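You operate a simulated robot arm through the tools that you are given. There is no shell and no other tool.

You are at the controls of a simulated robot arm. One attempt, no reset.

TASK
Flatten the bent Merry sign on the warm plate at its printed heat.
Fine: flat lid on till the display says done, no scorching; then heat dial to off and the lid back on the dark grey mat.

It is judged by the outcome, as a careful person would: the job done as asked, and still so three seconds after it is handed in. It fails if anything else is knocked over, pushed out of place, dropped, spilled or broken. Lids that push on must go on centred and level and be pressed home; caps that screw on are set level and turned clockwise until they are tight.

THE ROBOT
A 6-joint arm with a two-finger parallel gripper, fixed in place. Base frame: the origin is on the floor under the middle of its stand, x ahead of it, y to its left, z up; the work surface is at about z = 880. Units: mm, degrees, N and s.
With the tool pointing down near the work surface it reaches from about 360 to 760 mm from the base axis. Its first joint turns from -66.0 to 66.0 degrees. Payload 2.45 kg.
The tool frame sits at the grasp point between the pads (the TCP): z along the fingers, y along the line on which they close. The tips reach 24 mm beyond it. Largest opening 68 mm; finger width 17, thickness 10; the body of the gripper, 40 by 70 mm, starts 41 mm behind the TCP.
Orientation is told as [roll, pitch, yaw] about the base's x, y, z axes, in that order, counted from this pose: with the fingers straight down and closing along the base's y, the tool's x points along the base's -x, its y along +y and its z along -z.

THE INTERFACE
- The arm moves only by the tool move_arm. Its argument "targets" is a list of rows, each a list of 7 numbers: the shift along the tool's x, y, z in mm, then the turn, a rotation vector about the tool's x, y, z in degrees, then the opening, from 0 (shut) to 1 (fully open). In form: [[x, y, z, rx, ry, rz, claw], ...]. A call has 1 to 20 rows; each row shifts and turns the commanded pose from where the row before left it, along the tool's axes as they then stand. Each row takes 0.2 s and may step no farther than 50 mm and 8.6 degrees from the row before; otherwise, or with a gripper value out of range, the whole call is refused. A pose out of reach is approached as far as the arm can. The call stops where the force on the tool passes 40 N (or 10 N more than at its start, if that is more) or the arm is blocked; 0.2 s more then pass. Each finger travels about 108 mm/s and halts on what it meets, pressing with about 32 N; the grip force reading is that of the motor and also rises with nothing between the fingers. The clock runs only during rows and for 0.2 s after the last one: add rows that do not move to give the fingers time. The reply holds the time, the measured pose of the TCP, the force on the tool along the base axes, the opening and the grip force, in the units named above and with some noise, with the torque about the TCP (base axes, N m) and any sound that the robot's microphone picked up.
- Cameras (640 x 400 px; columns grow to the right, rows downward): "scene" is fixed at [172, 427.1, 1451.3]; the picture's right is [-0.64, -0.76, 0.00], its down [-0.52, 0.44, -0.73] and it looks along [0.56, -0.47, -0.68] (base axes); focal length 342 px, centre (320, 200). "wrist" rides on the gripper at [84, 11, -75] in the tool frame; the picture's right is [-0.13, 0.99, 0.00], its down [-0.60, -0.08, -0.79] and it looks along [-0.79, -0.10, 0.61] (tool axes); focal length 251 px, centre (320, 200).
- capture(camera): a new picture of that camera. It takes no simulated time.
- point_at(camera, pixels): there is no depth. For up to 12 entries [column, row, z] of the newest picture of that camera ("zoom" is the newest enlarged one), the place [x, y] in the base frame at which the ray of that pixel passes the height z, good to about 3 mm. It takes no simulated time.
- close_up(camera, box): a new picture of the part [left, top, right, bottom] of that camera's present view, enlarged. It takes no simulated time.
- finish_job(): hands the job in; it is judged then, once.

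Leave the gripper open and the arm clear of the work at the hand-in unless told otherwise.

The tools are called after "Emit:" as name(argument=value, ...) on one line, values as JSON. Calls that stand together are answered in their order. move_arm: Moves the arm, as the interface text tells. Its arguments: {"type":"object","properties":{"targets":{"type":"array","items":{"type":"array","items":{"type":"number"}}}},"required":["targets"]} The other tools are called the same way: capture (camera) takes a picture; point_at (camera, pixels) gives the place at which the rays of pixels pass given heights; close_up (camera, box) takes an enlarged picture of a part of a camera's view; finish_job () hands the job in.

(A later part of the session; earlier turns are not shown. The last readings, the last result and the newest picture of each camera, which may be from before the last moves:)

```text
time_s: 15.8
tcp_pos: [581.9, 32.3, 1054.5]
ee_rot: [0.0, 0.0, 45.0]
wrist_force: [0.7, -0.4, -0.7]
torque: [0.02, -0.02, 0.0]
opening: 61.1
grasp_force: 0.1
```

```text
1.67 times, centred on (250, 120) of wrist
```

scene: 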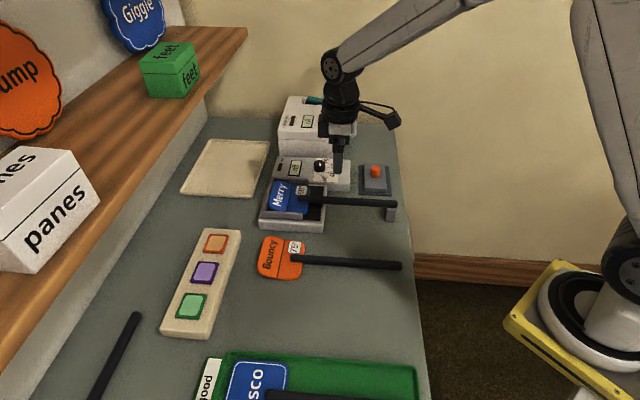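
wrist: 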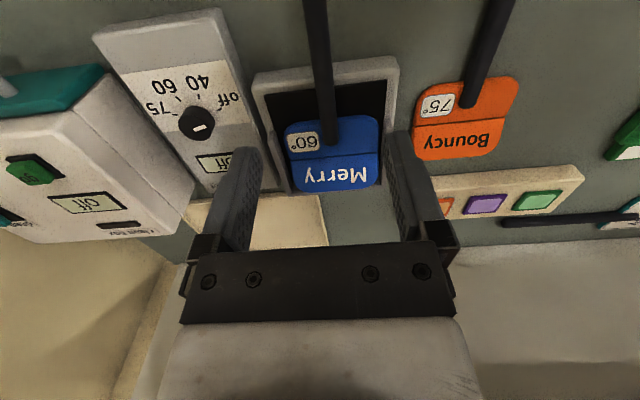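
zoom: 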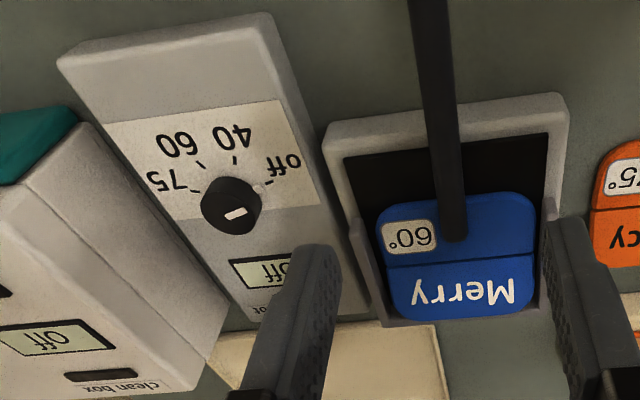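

The sign sits neatly in the pocket. The small white pointer nub on the knob's skirt points at the "off" tick. Next I'll go above the lid.

Emit:
move_arm(targets=[[25.5, -31.8, 0, 0, 0, 0, 0.9], [25.5, -31.8, 0, 0, 0, 0, 0.9], [25.5, -31.8, 0, 0, 0, 0, 0.9], [25.5, -31.8, 0, 0, 0, 0, 0.9], [0, 0, 0, 0, 0, 0, 0.9]])

Emit:
capture(camera="wrist")

Emit:
capture(camera="scene")

```text
time_s: 17.0
tcp_pos: [600.6, -129.8, 1054.2]
ee_rot: [-0.1, -0.1, 45.0]
wrist_force: [0.2, -0.3, 0.0]
torque: [0.01, -0.03, 0.01]
opening: 61.2
grasp_force: 0.0
```

```text
taken
```

wrist: 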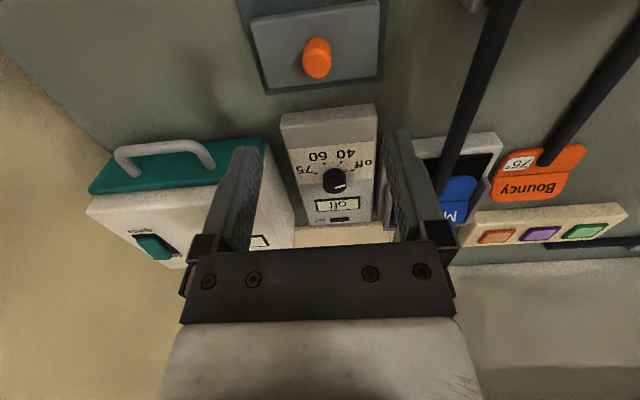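

```text
taken
```

scene: 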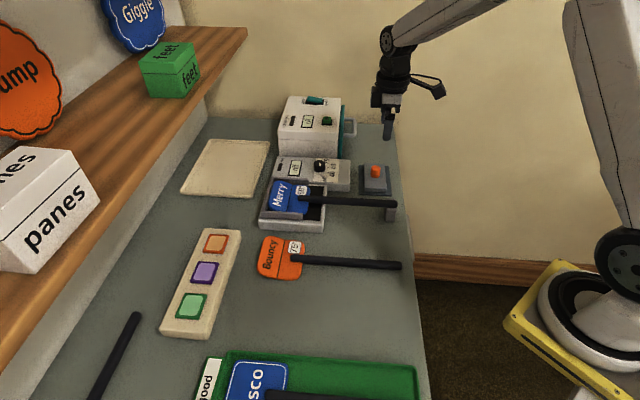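

The lid is clear in the wrist view near (316,50). I'll enlarge both views and measure its corners and knob.

Emit:
close_up(camera="scene", box=[345, 150, 425, 200])

Emit:
close_up(camera="wrist", box=[235, 0, 395, 100])

```text
8.00 times, centred on (385, 175) of scene
```

zoom: 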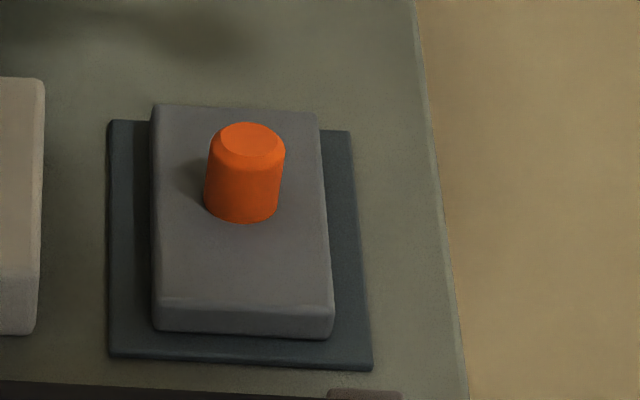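

```text
4.00 times, centred on (315, 50) of wrist
```

zoom: 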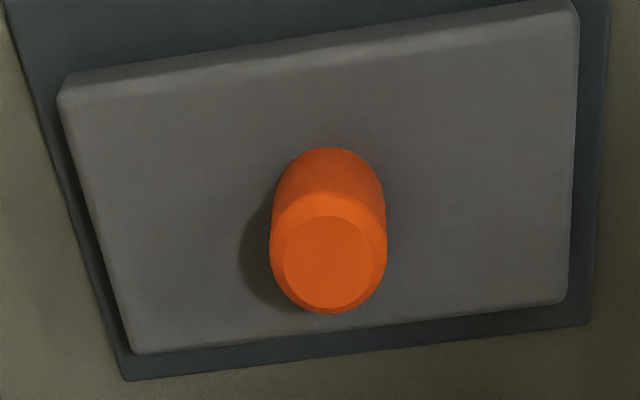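

Emit:
point_at(camera="zoom", pixels=[[330, 264, 910], [330, 264, 915], [330, 264, 920], [60, 92, 893], [575, 10, 893], [565, 298, 893], [140, 352, 893], [125, 380, 882], [590, 323, 882], [60, 92, 898], [565, 298, 898], [328, 205, 893]])

Emit:
point_at(camera="scene", pixels=[[376.25, 167.5, 910], [376.25, 167.5, 915], [376.25, 167.5, 920], [364, 163.2, 893], [385, 164.3, 893], [386.7, 188.9, 893], [364.3, 187.3, 893], [364, 163.2, 898], [386.7, 188.9, 898], [391.5, 196.2, 882], [358.7, 194.5, 882], [358.7, 165, 882]])

```text
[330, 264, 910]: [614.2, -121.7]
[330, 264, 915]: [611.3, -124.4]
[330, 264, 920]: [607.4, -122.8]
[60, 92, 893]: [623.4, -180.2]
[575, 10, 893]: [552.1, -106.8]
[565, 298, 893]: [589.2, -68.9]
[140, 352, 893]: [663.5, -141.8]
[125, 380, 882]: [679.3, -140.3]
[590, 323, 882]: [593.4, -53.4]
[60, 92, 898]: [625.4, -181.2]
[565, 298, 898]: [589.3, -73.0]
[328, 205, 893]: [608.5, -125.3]
```

```text
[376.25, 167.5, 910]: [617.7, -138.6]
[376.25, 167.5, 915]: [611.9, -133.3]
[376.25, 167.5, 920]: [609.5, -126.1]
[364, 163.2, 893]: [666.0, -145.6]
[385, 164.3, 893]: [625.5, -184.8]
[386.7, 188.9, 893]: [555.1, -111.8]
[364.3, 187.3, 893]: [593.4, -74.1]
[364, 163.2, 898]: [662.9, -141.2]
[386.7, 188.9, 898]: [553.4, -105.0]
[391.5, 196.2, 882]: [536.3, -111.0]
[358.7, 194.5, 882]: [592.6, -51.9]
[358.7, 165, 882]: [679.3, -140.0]
```

Knob top ≈ (607.5,-124, 921); lid 54 × 103 mm at yaw 45°, top z≈897, knob about 24 mm across. I'll check the neighbouring box and its handle so the gripper stays clear of them.

Emit:
point_at(camera="wrist", pixels=[[120, 150, 900], [120, 150, 950], [212, 165, 900], [212, 165, 950], [90, 190, 880], [90, 190, 960], [265, 140, 960], [265, 140, 900]])

Emit:
point_at(camera="scene", pixels=[[346, 127, 920], [346, 127, 960], [343, 105, 960], [338, 150, 880]])

```text
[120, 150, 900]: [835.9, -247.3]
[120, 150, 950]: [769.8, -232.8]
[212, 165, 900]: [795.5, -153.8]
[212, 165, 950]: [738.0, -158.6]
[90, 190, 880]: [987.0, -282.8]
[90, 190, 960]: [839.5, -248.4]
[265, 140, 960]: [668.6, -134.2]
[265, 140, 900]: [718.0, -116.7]
```

```text
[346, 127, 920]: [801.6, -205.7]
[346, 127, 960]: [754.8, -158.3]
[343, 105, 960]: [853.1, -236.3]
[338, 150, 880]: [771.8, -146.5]
```

The box is over 60 mm away, so it's clear. I'll centre over the knob and descend to z≈965 for a check.

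Emit:
move_arm(targets=[[-8.5, -1, 30, 0, 0, 0, 0.9], [0, 0, 30, 0, 0, 0, 0.9], [0, 0, 29, 0, 0, 0, 0.9], [0, 0, 0, 0, 0, 0, 0.9]])

Emit:
capture(camera="wrist")

Emit:
close_up(camera="scene", box=[345, 130, 425, 200])

```text
time_s: 18.0
tcp_pos: [606.4, -124.9, 964.9]
ee_rot: [0.0, 0.0, 45.0]
wrist_force: [-0.2, 0.4, 0.3]
torque: [0.0, 0.0, 0.02]
opening: 61.2
grasp_force: 0.0
```

```text
taken
```

wrist: 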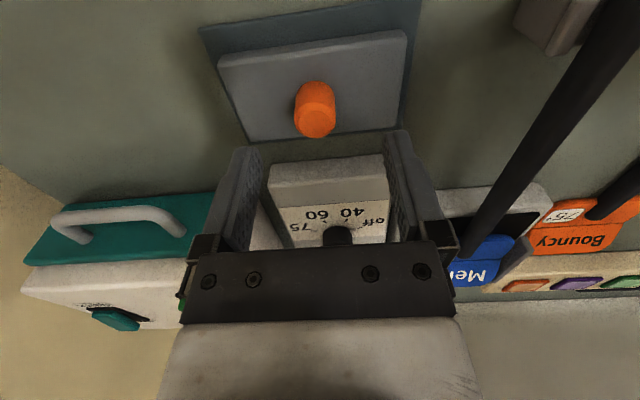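

```text
5.71 times, centred on (385, 165) of scene
```

zoom: 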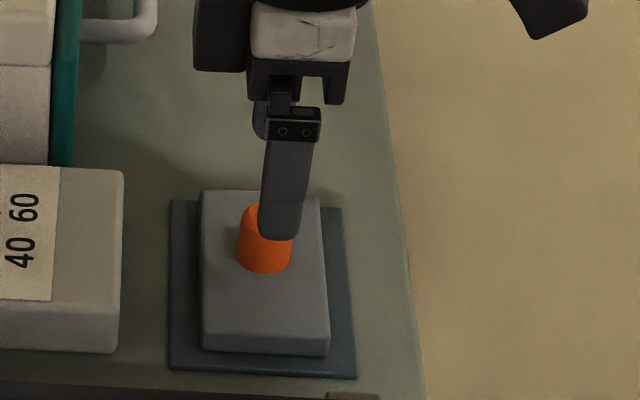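

I'll check the knob's centre from this nearer view.

Emit:
point_at(camera="wrist", pixels=[[316, 122, 921], [316, 118, 919], [313, 90, 897], [218, 62, 897], [405, 33, 897], [397, 127, 897], [250, 142, 897]])

```text
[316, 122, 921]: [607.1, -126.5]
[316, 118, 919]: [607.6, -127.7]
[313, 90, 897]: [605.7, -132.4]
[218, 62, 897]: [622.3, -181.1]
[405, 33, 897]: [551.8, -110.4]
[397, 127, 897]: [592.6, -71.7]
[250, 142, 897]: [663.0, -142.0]
```

The knob is at (607,-126.5). I'll descend to z≈923 with the tips just above the lid plate.

Emit:
move_arm(targets=[[0.3, -1.5, 20, 0, 0, 0, 0.9], [0, 0, 16, 0, 0, 0, 0.9], [0, 0, 6, 0, 0, 0, 0.9], [0, 0, 0, 0, 0, 0, 0.9]])

Emit:
close_up(camera="scene", box=[345, 130, 425, 200])

Emit:
capture(camera="wrist")

```text
time_s: 19.0
tcp_pos: [606.9, -125.8, 924.1]
ee_rot: [0.0, 0.0, 44.9]
wrist_force: [-0.6, 0.1, 0.5]
torque: [0.03, 0.01, 0.01]
opening: 61.0
grasp_force: 0.1
```

```text
5.71 times, centred on (385, 165) of scene
```

zoom: 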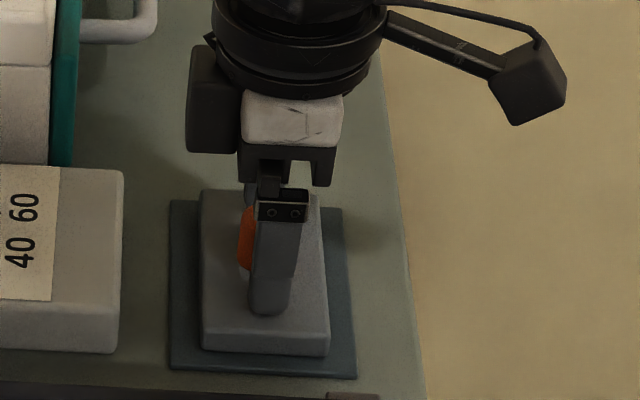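

```text
taken
```

wrist: 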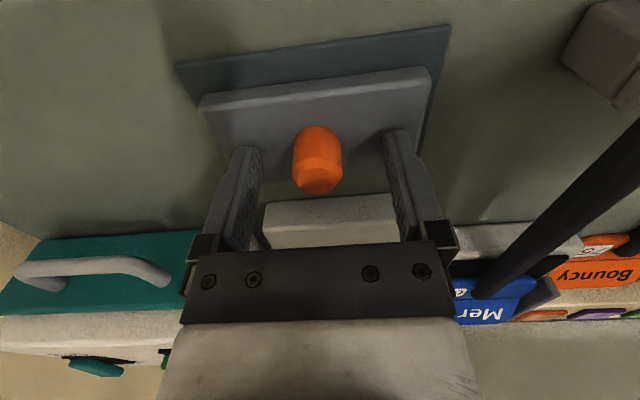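

The knob is centred between the fingers. Closing.

Emit:
move_arm(targets=[[0, 0, 0, 0, 0, 0, 0.6], [0, 0, 0, 0, 0, 0, 0.4], [0, 0, 0, 0, 0, 0, 0.2], [0, 0, 0, 0, 0, 0, 0], [0, 0, 0, 0, 0, 0, 0]])

Emit:
capture(camera="wrist")

```text
time_s: 20.2
tcp_pos: [607.4, -124.8, 923.7]
ee_rot: [0.0, 0.1, 45.0]
wrist_force: [1.5, -2.5, -0.2]
torque: [0.03, -0.09, -0.03]
opening: 22.9
grasp_force: 31.7
```

```text
taken
```

wrist: 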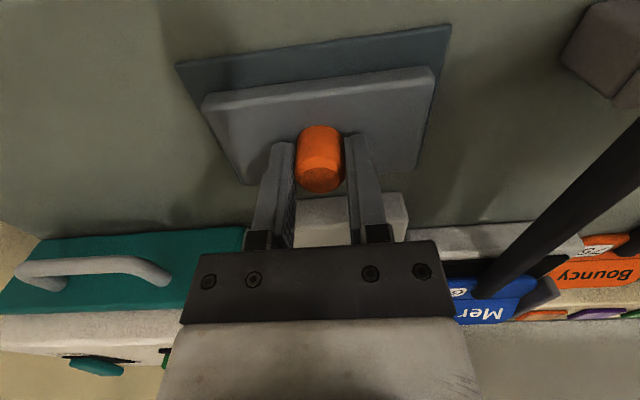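

The knob is gripped at 22.9 mm. I'll lift slowly and check that it hangs level.

Emit:
move_arm(targets=[[0, 0, -8, 0, 0, 0, 0], [0, 0, -15, 0, 0, 0, 0], [0, 0, -25, 0, 0, 0, 0], [0, 0, 0, 0, 0, 0, 0]])

Emit:
close_up(camera="scene", box=[335, 110, 425, 200])

Emit:
capture(camera="wrist")

```text
time_s: 21.2
tcp_pos: [606.8, -124.5, 971.2]
ee_rot: [0.0, 0.0, 45.1]
wrist_force: [0.0, 0.1, -4.1]
torque: [0.0, -0.01, 0.02]
opening: 23.2
grasp_force: 32.1
```

```text
4.44 times, centred on (380, 155) of scene
```

zoom: 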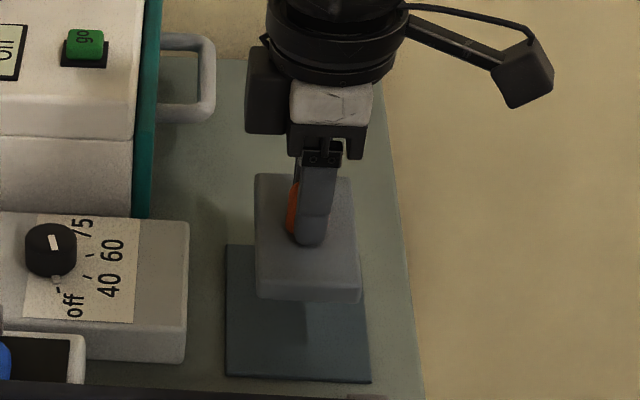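

```text
taken
```

wrist: 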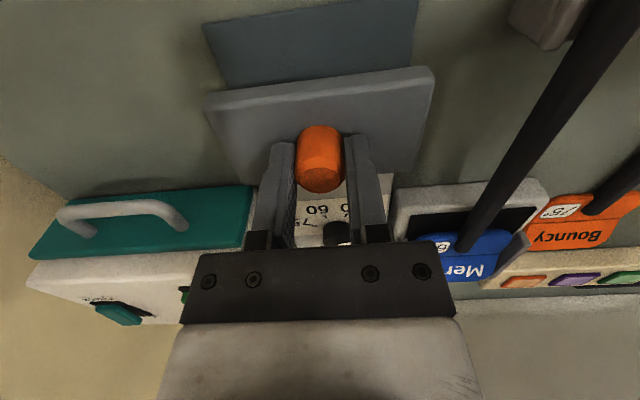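

The lid hangs level (4 N). I'll raise it to z≈1060 and carry it over the pocket centre at about (669,119).

Emit:
move_arm(targets=[[0, 0, -44, 0, 0, 0, 0], [0, 0, -44, 0, 0, 0, 0], [-36.05, 21.4, 0, 0, 0, 0, 0], [-36.05, 21.4, 0, 0, 0, 0, 0], [-36.05, 21.4, 0, 0, 0, 0, 0], [-36.05, 21.4, 0, 0, 0, 0, 0], [-36.05, 21.4, 0, 0, 0, 0, 0], [-36.05, 21.4, 0, 0, 0, 0, 0], [0, 0, 0, 0, 0, 0, 0], [0, 0, 0, 0, 0, 0, 0]])

Emit:
capture(camera="wrist")

Emit:
close_up(camera="scene", box=[220, 90, 420, 240])

```text
time_s: 23.4
tcp_pos: [668.9, 118.9, 1059.4]
ee_rot: [0.0, 0.0, 45.0]
wrist_force: [-0.1, -0.4, -3.0]
torque: [0.0, -0.01, 0.01]
opening: 23.3
grasp_force: 32.3
```

```text
taken
```

wrist: 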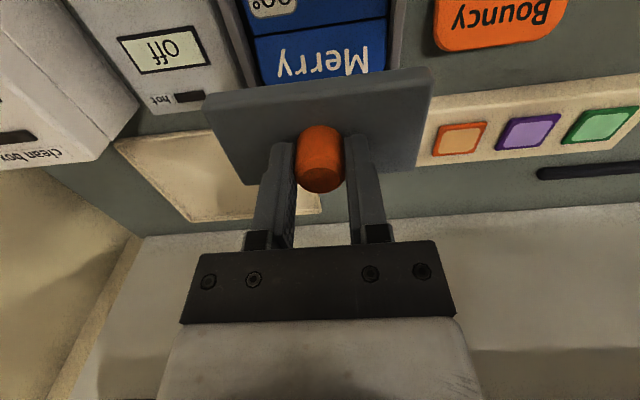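

```text
2.67 times, centred on (320, 165) of scene
```

zoom: 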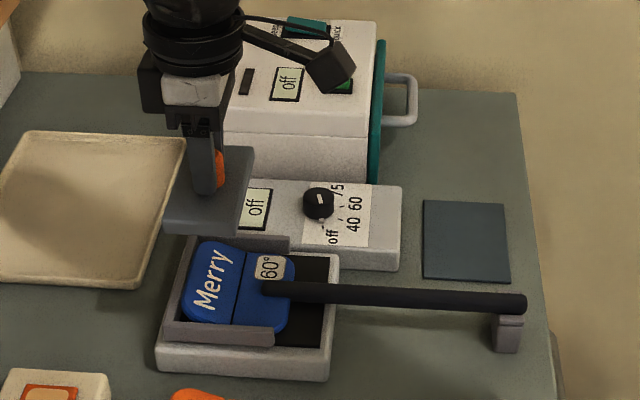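

Now the wrist view shows both side fences either side of the head. I'll measure the fence spacing and centre here before lowering.

Emit:
close_up(camera="wrist", box=[190, 0, 450, 162])

Emit:
close_up(camera="scene", box=[250, 160, 350, 235])

```text
2.46 times, centred on (320, 81) of wrist
```

zoom: 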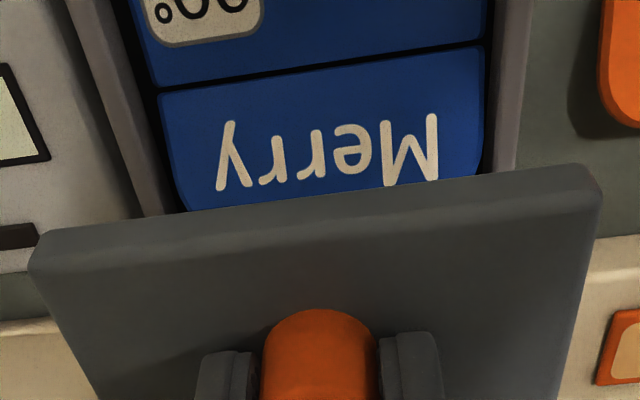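

```text
5.33 times, centred on (300, 198) of scene
```

zoom: 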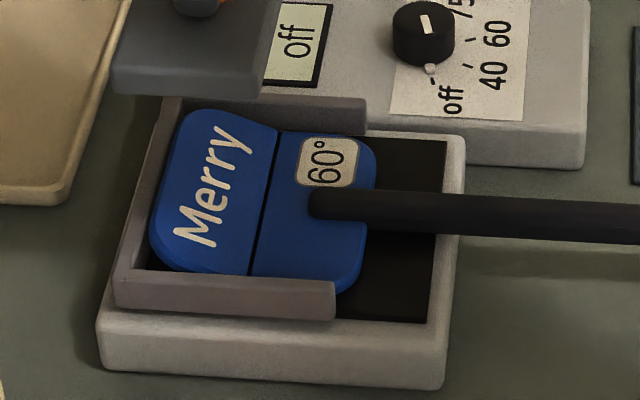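

Emit:
close_up(camera="wrist", box=[210, 10, 290, 90])

Emit:
close_up(camera="wrist", box=[350, 10, 430, 90])

```text
5.00 times, centred on (250, 50) of wrist
```

zoom: 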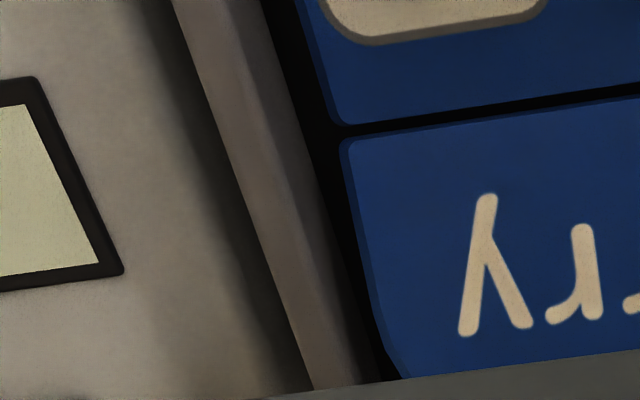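

```text
5.00 times, centred on (390, 50) of wrist
```

zoom: 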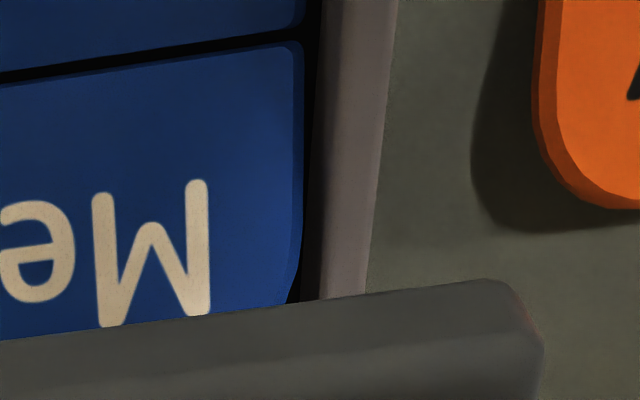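

Emit:
point_at(camera="wrist", pixels=[[249.6, 50, 912], [388.4, 50, 912], [242, 50, 924], [392, 50, 924], [254.4, 37.5, 915], [386.8, 17.5, 915], [239.2, 14, 912], [389.4, 14, 912]])

```text
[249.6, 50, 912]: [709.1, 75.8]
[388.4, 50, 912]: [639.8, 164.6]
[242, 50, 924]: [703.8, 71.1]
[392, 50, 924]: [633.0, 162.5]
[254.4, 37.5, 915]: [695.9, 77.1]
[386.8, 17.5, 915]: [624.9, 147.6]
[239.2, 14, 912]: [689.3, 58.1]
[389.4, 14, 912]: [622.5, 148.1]
```

Emit:
point_at(camera="scene", pixels=[[292.3, 184.5, 915], [286.5, 212.1, 915], [298.2, 198.5, 922], [302.8, 213.6, 924], [308.5, 180.2, 924], [298.4, 198.5, 928], [261.2, 211, 924], [271.5, 179, 924]])

Emit:
close_up(camera="scene", box=[255, 172, 315, 222])

```text
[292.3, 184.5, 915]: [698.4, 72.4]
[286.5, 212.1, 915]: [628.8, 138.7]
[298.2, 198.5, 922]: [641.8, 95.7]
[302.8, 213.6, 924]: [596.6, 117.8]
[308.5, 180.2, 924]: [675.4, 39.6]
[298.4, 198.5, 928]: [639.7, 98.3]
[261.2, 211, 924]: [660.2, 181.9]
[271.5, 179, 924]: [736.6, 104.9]
```

```text
8.00 times, centred on (285, 197) of scene
```

zoom: 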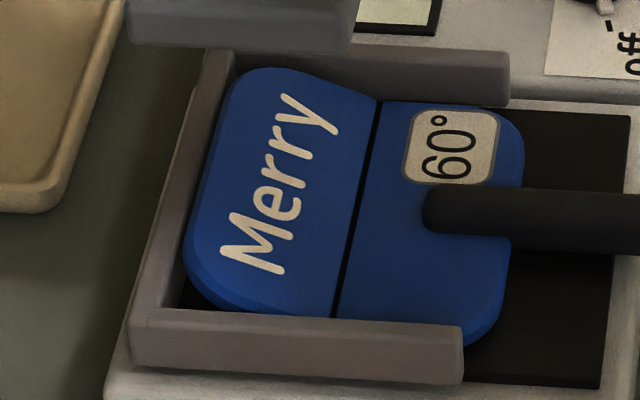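

The sign's crease is at u≈544.5, the stick starts at u≈521, and the far fence is at u≈588.5. Lid centre u=557 fits with margins. I'll lower to z≈985, so the lid bottom is about 20 mm above the fences, and check.

Emit:
move_arm(targets=[[0, -0.9, 30, 0, 0, 0, 0], [0, 0, 30, 0, 0, 0, 0], [0, 0, 14, 0, 0, 0, 0], [0, 0, 0, 0, 0, 0, 0], [0, 0, 0, 0, 0, 0, 0]])

Emit:
close_up(camera="wrist", box=[190, 0, 450, 162])

Emit:
close_up(camera="scene", box=[240, 140, 350, 235])

```text
time_s: 24.6
tcp_pos: [670.0, 118.5, 986.2]
ee_rot: [0.0, 0.0, 45.0]
wrist_force: [-0.6, 0.5, -3.4]
torque: [-0.04, 0.01, -0.05]
opening: 23.3
grasp_force: 32.9
```

```text
2.46 times, centred on (320, 81) of wrist
```

zoom: 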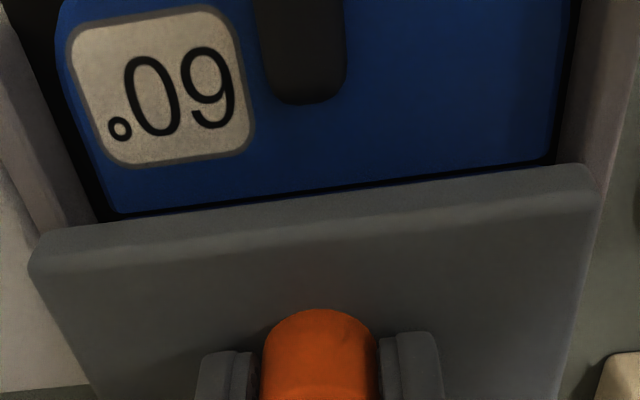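

```text
4.21 times, centred on (295, 188) of scene
```

zoom: 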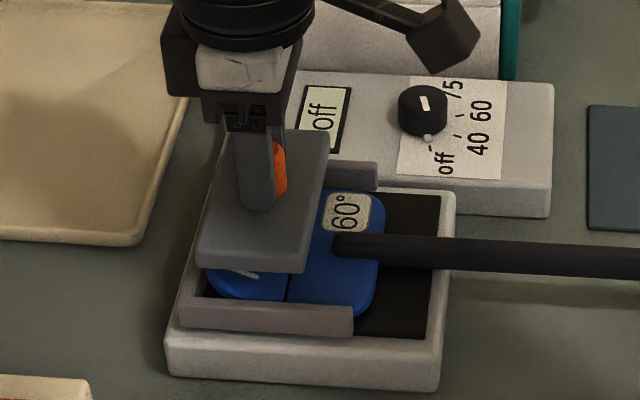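

I'll compare the lid's lower front corners (zoom about (45,236) and (580,166)) with the fences.

Emit:
close_up(camera="wrist", box=[190, 0, 450, 162])

Emit:
point_at(camera="zoom", pixels=[[40, 237, 945], [585, 165, 945], [66, 225, 924], [95, 222, 912], [553, 160, 912], [575, 150, 924], [30, 268, 959], [600, 195, 959], [300, 103, 925], [112, 212, 915], [553, 160, 915]])

```text
2.46 times, centred on (320, 81) of wrist
```

zoom: 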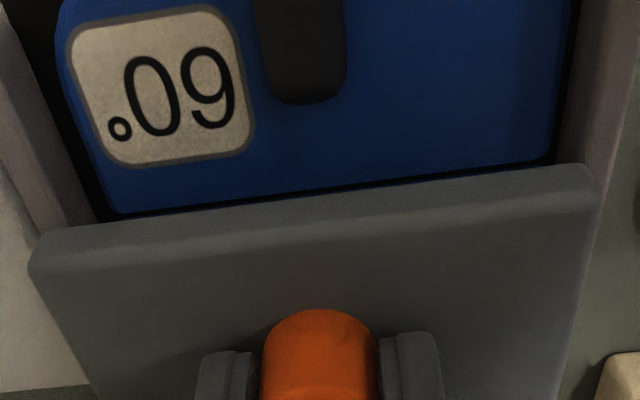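

```text
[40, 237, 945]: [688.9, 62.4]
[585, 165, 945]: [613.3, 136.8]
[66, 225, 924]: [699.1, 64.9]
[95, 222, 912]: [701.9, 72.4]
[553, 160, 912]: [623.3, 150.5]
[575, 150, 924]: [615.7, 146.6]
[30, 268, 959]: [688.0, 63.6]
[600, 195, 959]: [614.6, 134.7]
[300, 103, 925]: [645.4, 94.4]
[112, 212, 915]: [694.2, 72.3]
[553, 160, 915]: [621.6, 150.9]
```

The lid centre (v≈-390) matches the fence centre (v≈-390), with about 4 mm on each side. I'll shift 1 mm away from the far fence and lower to z≈970.

Emit:
move_arm(targets=[[1, 0, 8, 0, 0, 0, 0], [0, 0, 8, 0, 0, 0, 0], [0, 0, 0, 0, 0, 0, 0]])

Emit:
close_up(camera="wrist", box=[190, 0, 450, 162])

Emit:
close_up(camera="scene", box=[250, 160, 330, 230])

```text
time_s: 25.4
tcp_pos: [668.8, 116.1, 969.5]
ee_rot: [-0.1, 0.0, 45.0]
wrist_force: [-0.1, 0.2, -3.0]
torque: [-0.01, -0.02, 0.0]
opening: 22.9
grasp_force: 32.2
```

```text
2.46 times, centred on (320, 81) of wrist
```

zoom: 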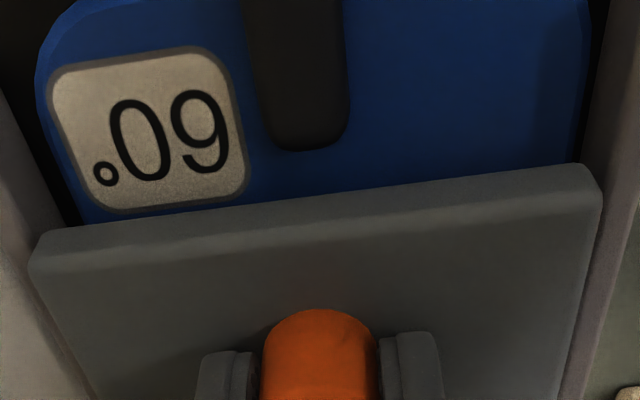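

```text
5.71 times, centred on (290, 195) of scene
```

zoom: 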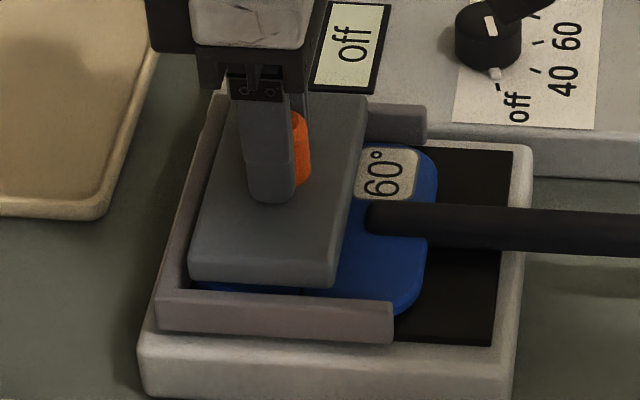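

It's well aligned. I'll lower in small steps and watch force and torque for the raised edge of the panel.

Emit:
move_arm(targets=[[0, 0, 2, 0, 0, 0, 0], [0, 0, 2, 0, 0, 0, 0], [0, 0, 0, 0, 0, 0, 0]])

Emit:
close_up(camera="wrist", box=[190, 0, 450, 162])

Emit:
point_at(camera="zoom", pixels=[[42, 237, 924], [585, 165, 924], [300, 160, 925], [30, 268, 938], [600, 195, 938]])

```text
time_s: 26.2
tcp_pos: [668.3, 117.6, 965.5]
ee_rot: [0.0, 0.0, 45.0]
wrist_force: [-0.7, 0.0, -2.9]
torque: [-0.02, -0.03, -0.01]
opening: 23.4
grasp_force: 32.0
```

```text
2.46 times, centred on (320, 81) of wrist
```

zoom: 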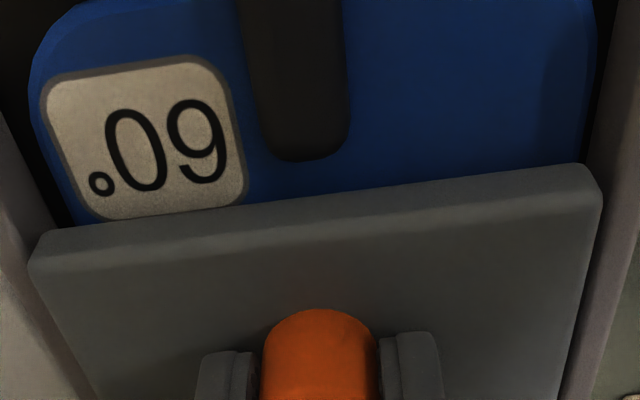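

```text
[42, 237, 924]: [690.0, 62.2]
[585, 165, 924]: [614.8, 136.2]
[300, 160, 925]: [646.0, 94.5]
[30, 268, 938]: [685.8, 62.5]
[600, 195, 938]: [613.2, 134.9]
```

No contact yet at 965.5. I'll continue.

Emit:
move_arm(targets=[[0, 0, 1.5, 0, 0, 0, 0], [0, 0, 1.5, 0, 0, 0, 0], [0, 0, 0, 0, 0, 0, 0]])

Emit:
close_up(camera="scene", box=[250, 160, 330, 230])

```text
time_s: 27.0
tcp_pos: [669.8, 115.8, 962.6]
ee_rot: [0.0, 0.1, 45.0]
wrist_force: [-0.3, 0.1, -2.9]
torque: [0.03, 0.01, -0.04]
opening: 23.1
grasp_force: 32.4
```

```text
5.71 times, centred on (290, 195) of scene
```

zoom: 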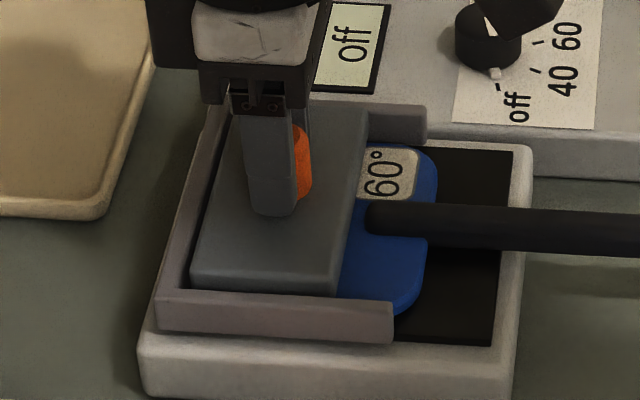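

Still free, and the lid is now between the fences. I'll continue down.

Emit:
move_arm(targets=[[0, 0, 1.5, 0, 0, 0, 0], [0, 0, 1, 0, 0, 0, 0], [0, 0, 0, 0, 0, 0, 0]])

```text
time_s: 27.8
tcp_pos: [670.4, 115.0, 961.9]
ee_rot: [0.0, -0.2, 45.0]
wrist_force: [-3.5, -0.3, 11.3]
torque: [-0.12, 0.33, 0.03]
opening: 23.0
grasp_force: 31.6
```

That's a firm contact now: about 14 N, centred near the crease. I'll look before doing anything else.

Emit:
close_up(camera="scene", box=[250, 165, 320, 225])

Emit:
capture(camera="wrist")

Emit:
close_up(camera="scene", box=[240, 140, 420, 240])

```text
6.67 times, centred on (285, 195) of scene
```

zoom: 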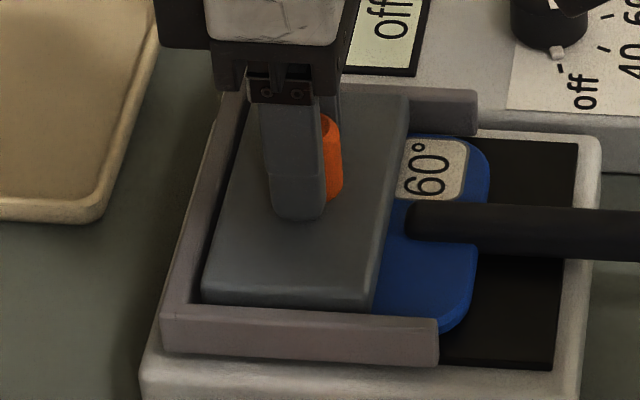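

```text
taken
```

wrist: 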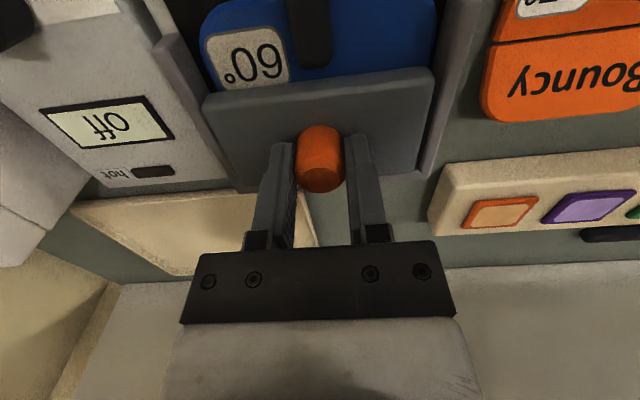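

```text
3.56 times, centred on (330, 190) of scene
```

zoom: 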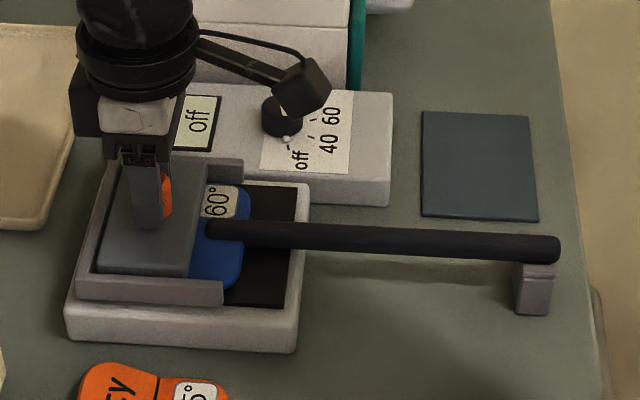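

The lid sits in the pocket with clearance and presses the sign flat. I'll relax the push by 1 mm and open the fingers slowly.

Emit:
move_arm(targets=[[0, 0, -1, 0, 0, 0, 0], [0, 0, 0, 0, 0, 0, 0]])

Emit:
move_arm(targets=[[0, 0, 0, 0, 0, 0, 0.4], [0, 0, 0, 0, 0, 0, 0.5], [0, 0, 0, 0, 0, 0, 0.7], [0, 0, 0, 0, 0, 0, 0.8]])

Emit:
close_up(camera="scene", box=[250, 165, 320, 225])

Emit:
capture(camera="wrist")

```text
time_s: 28.4
tcp_pos: [669.6, 117.1, 962.2]
ee_rot: [-0.1, -0.2, 45.0]
wrist_force: [0.8, 1.0, 6.4]
torque: [-0.09, -0.01, -0.02]
opening: 23.1
grasp_force: 32.2
```

```text
time_s: 29.4
tcp_pos: [670.2, 117.4, 961.0]
ee_rot: [0.0, -0.1, 45.0]
wrist_force: [-0.3, 0.0, -0.2]
torque: [0.0, -0.03, 0.0]
opening: 54.4
grasp_force: 0.0
```

```text
6.67 times, centred on (285, 195) of scene
```

zoom: 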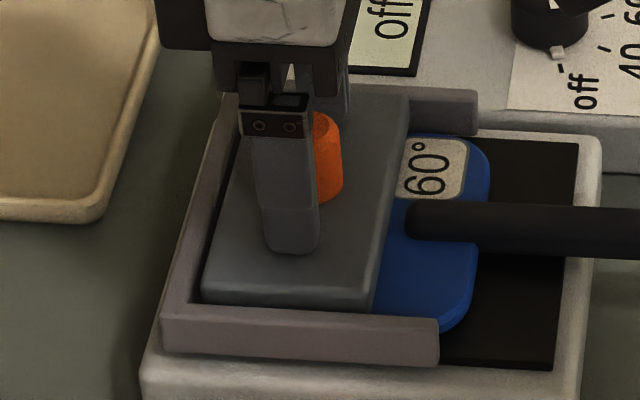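

```text
taken
```

wrist: 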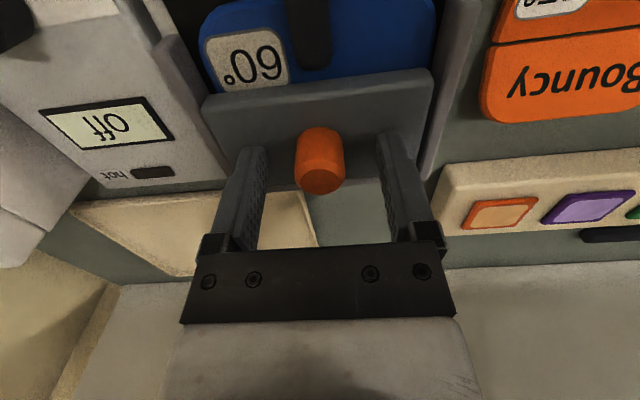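

The lid stays put, level in the pocket. I'll lift straight up, clear of the knob, and go look at the dial.

Emit:
move_arm(targets=[[0, 0, -15, 0, 0, 0, 0.8], [0, 0, -25, 0, 0, 0, 0.8], [0, 0, -35, 0, 0, 0, 0.8], [0, 0, 0, 0, 0, 0, 0.8]])

Emit:
capture(camera="scene")

Emit:
close_up(camera="scene", box=[250, 140, 370, 225])

```text
time_s: 30.4
tcp_pos: [668.8, 116.5, 1037.5]
ee_rot: [-0.1, 0.0, 45.0]
wrist_force: [0.4, 0.0, 0.0]
torque: [-0.03, 0.0, 0.0]
opening: 54.4
grasp_force: 0.1
```

```text
taken
```

scene: 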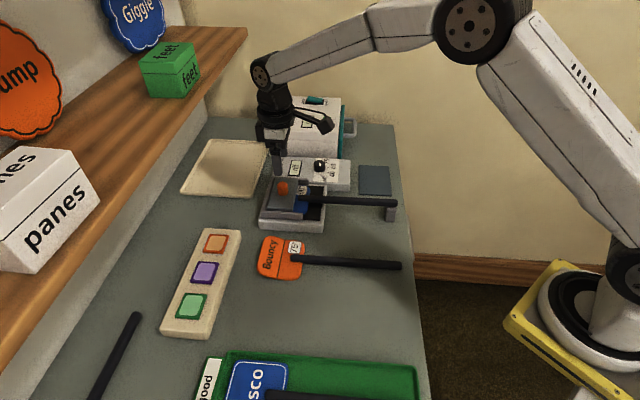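

```text
4.71 times, centred on (310, 182) of scene
```

zoom: 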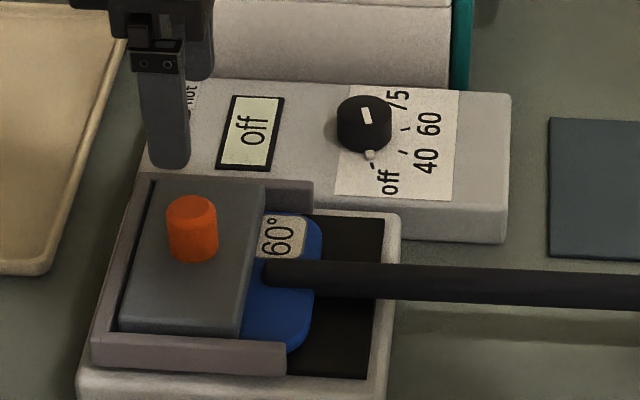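

The lid is on. Next is the dial: I'll move above it to see the pointer, the ticks and the neighbouring box height clearly.

Emit:
move_arm(targets=[[19.6, -33.1, -7, 0, 0, 0, 0.8], [19.6, -33.1, -7, 0, 0, 0, 0.8], [19.6, -33.1, -7, 0, 0, 0, 0.8], [19.6, -33.1, -7, 0, 0, 0, 0.8], [0, 0, 0, 0, 0, 0, 0.8]])

Emit:
capture(camera="wrist")

Emit:
close_up(camera="wrist", box=[240, 0, 400, 100])

```text
time_s: 31.6
tcp_pos: [706.9, -33.5, 1067.3]
ee_rot: [0.0, 0.0, 45.0]
wrist_force: [0.5, -0.3, 0.9]
torque: [0.01, 0.02, -0.02]
opening: 54.2
grasp_force: 0.1
```

```text
taken
```

wrist: 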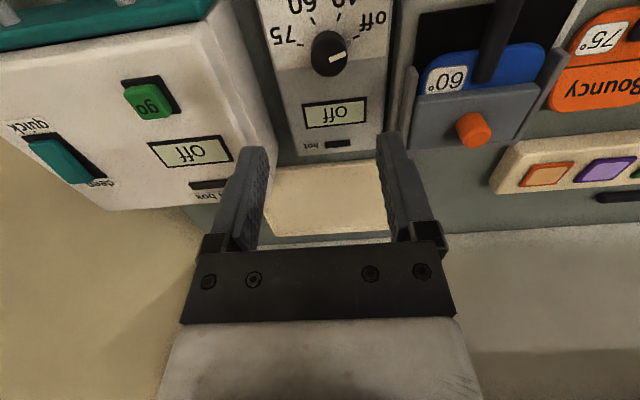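

```text
4.00 times, centred on (320, 50) of wrist
```

zoom: 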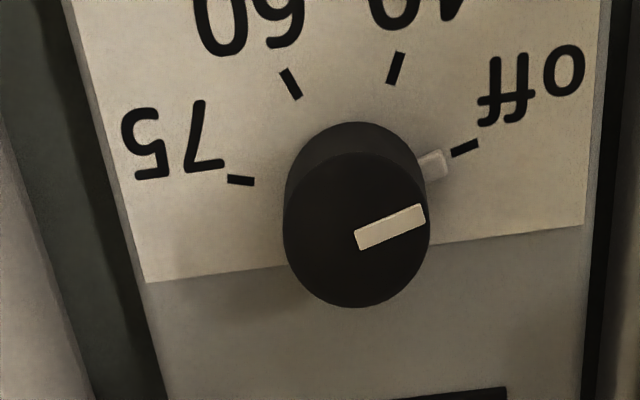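

The pointer clearly marks "off". I'll get tick positions in both cameras to find the panel height and the angles.

Emit:
point_at(camera="zoom", pixels=[[465, 148, 915], [396, 68, 915], [291, 83, 915], [240, 181, 915], [465, 148, 925], [396, 68, 925], [291, 83, 925], [240, 181, 925], [357, 230, 935], [357, 230, 945], [425, 207, 940], [357, 243, 940]])

Emit:
close_up(camera="scene", box=[290, 145, 350, 185])

```text
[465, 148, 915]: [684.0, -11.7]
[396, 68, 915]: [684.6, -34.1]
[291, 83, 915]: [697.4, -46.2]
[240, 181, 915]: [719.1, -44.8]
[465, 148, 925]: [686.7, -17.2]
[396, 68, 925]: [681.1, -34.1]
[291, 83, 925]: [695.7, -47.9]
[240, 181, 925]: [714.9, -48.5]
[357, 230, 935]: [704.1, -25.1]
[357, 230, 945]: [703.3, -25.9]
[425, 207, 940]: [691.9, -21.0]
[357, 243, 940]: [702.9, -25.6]
```

```text
10.00 times, centred on (320, 165) of scene
```

zoom: 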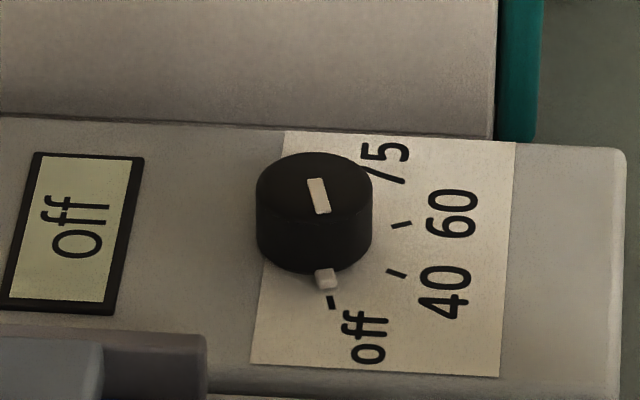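

Emit:
point_at(camera="zoom", pixels=[[331, 302, 915], [331, 302, 920], [331, 302, 925], [396, 273, 915], [396, 273, 920], [396, 273, 925], [401, 224, 915], [401, 224, 920], [401, 224, 925], [313, 188, 935], [313, 188, 940], [313, 188, 945]])

```text
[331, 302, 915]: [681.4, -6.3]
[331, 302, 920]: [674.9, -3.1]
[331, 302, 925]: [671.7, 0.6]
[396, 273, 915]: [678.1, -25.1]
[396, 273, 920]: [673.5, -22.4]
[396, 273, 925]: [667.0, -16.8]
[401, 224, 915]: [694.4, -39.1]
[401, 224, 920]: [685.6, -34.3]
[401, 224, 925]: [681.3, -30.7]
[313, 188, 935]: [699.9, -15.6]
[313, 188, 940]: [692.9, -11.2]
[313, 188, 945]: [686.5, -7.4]
```

Emit:
close_up(camera="wrist", box=[240, 0, 400, 100])

Emit:
point_at(camera="zoom", pixels=[[358, 190, 909], [465, 148, 909], [396, 68, 909], [291, 83, 909], [240, 181, 909], [478, 143, 909], [402, 52, 909], [282, 68, 909], [228, 180, 909], [433, 163, 912], [357, 230, 928], [392, 228, 928]])

```text
4.00 times, centred on (320, 50) of wrist
```

zoom: 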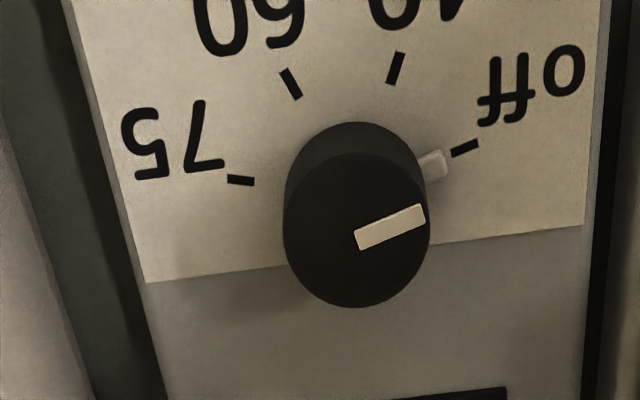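

```text
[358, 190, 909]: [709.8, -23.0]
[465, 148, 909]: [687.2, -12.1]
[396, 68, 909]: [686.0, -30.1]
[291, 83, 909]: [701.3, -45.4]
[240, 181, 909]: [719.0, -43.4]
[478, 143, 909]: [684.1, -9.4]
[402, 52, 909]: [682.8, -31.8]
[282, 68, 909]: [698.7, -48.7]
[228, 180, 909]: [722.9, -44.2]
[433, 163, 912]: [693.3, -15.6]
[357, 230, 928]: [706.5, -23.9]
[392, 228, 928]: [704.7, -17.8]
```

Now the dial geometry: knob centre ≈ (706.5,-23), top z≈928, panel z≈909, ticks 52° apart. Turning off→60 is 104° counter-clockwise seen from above. I'll check the clearance to the clean box before descending.

Emit:
point_at(camera="scene", pixels=[[278, 130, 960], [340, 132, 960], [278, 130, 980], [340, 132, 980], [340, 132, 940], [282, 153, 910]])

Emit:
point_at(camera="wrist", pixels=[[213, 5, 940], [213, 5, 960], [213, 5, 980], [248, 160, 960], [275, 155, 880], [250, 155, 980]])

Emit:
close_up(camera="wrist", box=[130, 0, 350, 200])

```text
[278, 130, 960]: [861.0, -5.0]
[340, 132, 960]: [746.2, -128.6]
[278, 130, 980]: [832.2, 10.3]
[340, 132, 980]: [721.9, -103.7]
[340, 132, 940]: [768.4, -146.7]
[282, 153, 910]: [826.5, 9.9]
```

```text
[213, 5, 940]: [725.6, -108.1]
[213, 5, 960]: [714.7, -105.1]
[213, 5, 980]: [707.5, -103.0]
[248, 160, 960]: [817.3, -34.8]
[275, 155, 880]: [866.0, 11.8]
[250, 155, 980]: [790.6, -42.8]
```

```text
2.00 times, centred on (240, 100) of wrist
```

zoom: 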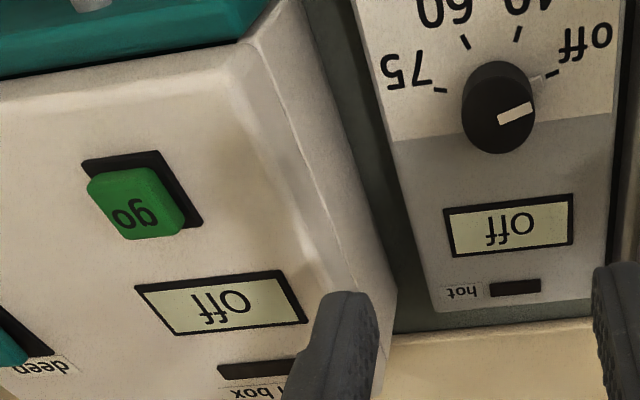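

The clean box face is 66 mm from the dial and its top is z≈980, so gripping is safe. I'll turn the gripper to yaw -45° in the air, so the turn runs from -45° to about 59° with the camera away from the box, and centre it over the knob.

Emit:
move_arm(targets=[[0, 0, 0, 0, 0, 8.2, 0.8], [0, 0, 0, 0, 0, 8.2, 0.8], [0, 0, 0, 0, 0, 8.2, 0.8], [0, 0, 0, 0, 0, 8.2, 0.8], [0, 0, 0, 0, 0, 8.2, 0.8], [0, 0, 0, 0, 0, 8.2, 0.8], [0, 0, 0, 0, 0, 8.2, 0.8], [0, 0, 0, 0, 0, 8.2, 0.8], [0, 0, 0, 0, 0, 8.2, 0.8], [0, 0, 0, 0, 0, 8.2, 0.8], [0, 0, 0, 0, 0, 8.0, 0.8], [7.3, 7.85, 0, 0, 0, 0, 0.8], [0, 0, 0, 0, 0, 0, 0.8]])

Emit:
capture(camera="wrist")

Emit:
capture(camera="scene")

```text
time_s: 34.4
tcp_pos: [707.4, -21.3, 1064.4]
ee_rot: [0.0, 0.0, -45.1]
wrist_force: [0.1, -0.8, -0.3]
torque: [0.01, 0.0, -0.02]
opening: 54.4
grasp_force: 0.1
```

```text
taken
```

wrist: 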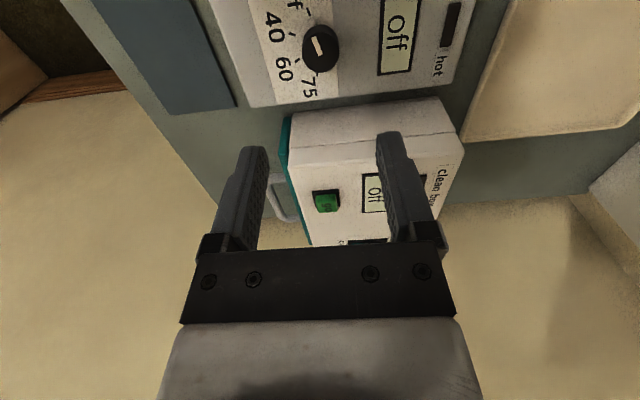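

```text
taken
```

scene: 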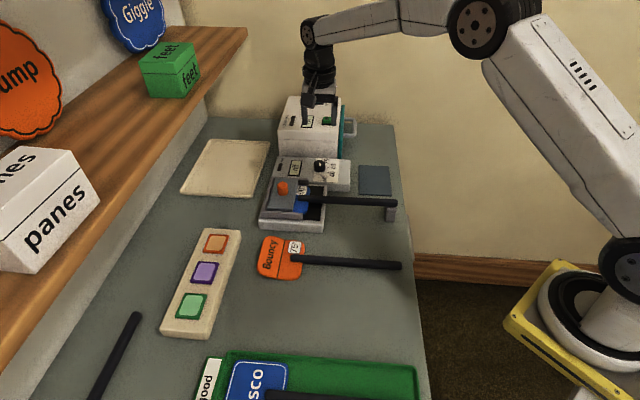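

Emit:
close_up(camera="wrist", box=[240, 0, 400, 100])

```text
4.00 times, centred on (320, 50) of wrist
```

zoom: 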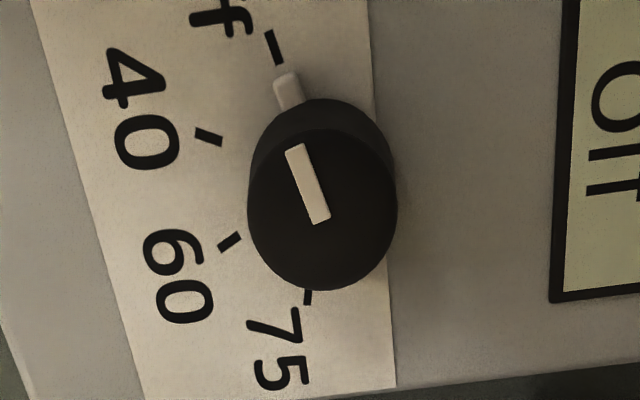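

The knob centre is about 1.5 mm ahead. I'll correct that and descend to z≈965 for a look.

Emit:
move_arm(targets=[[-1.5, 0, 34, 0, 0, 0, 0.8], [0, 0, 34, 0, 0, 0, 0.8], [0, 0, 31, 0, 0, 0, 0.8], [0, 0, 0, 0, 0, 0, 0.8]])

Emit:
capture(camera="wrist")

Emit:
close_up(camera="scene", box=[270, 90, 390, 200])

```text
time_s: 35.4
tcp_pos: [707.6, -23.6, 965.7]
ee_rot: [0.0, 0.0, -45.0]
wrist_force: [0.8, -0.6, 0.2]
torque: [0.03, 0.0, -0.04]
opening: 54.5
grasp_force: 0.2
```

```text
taken
```

wrist: 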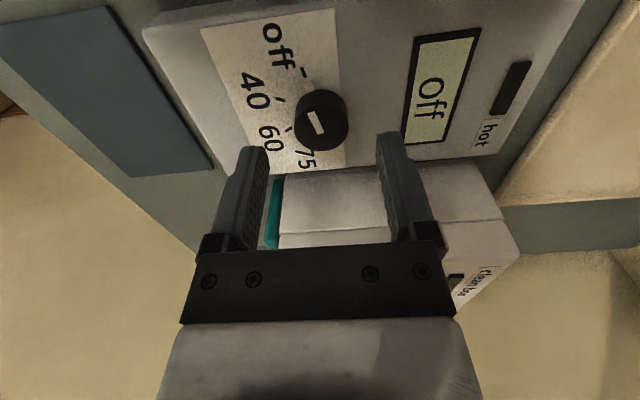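

```text
3.64 times, centred on (330, 145) of scene
```

zoom: 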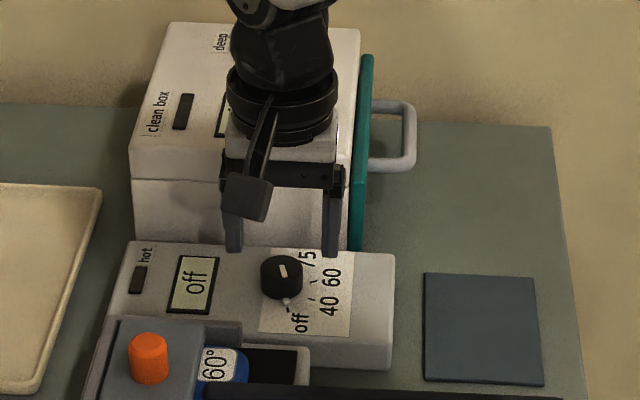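

Emit:
close_up(camera="wrist", box=[240, 70, 400, 170])

Emit:
point_at(camera="zoom", pixels=[[325, 190, 928], [325, 190, 923]])

```text
4.00 times, centred on (320, 120) of wrist
```

zoom: 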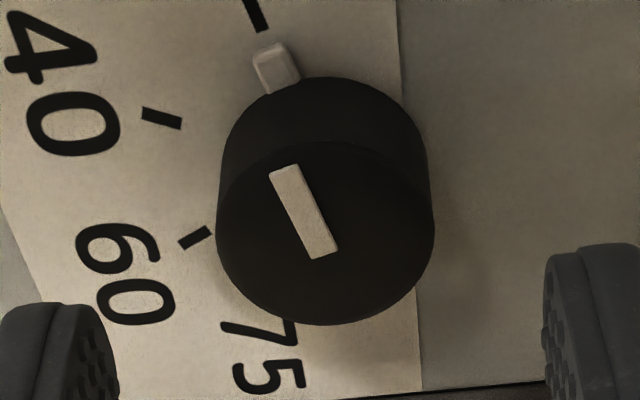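

```text
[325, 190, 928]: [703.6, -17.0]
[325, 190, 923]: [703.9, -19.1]
```

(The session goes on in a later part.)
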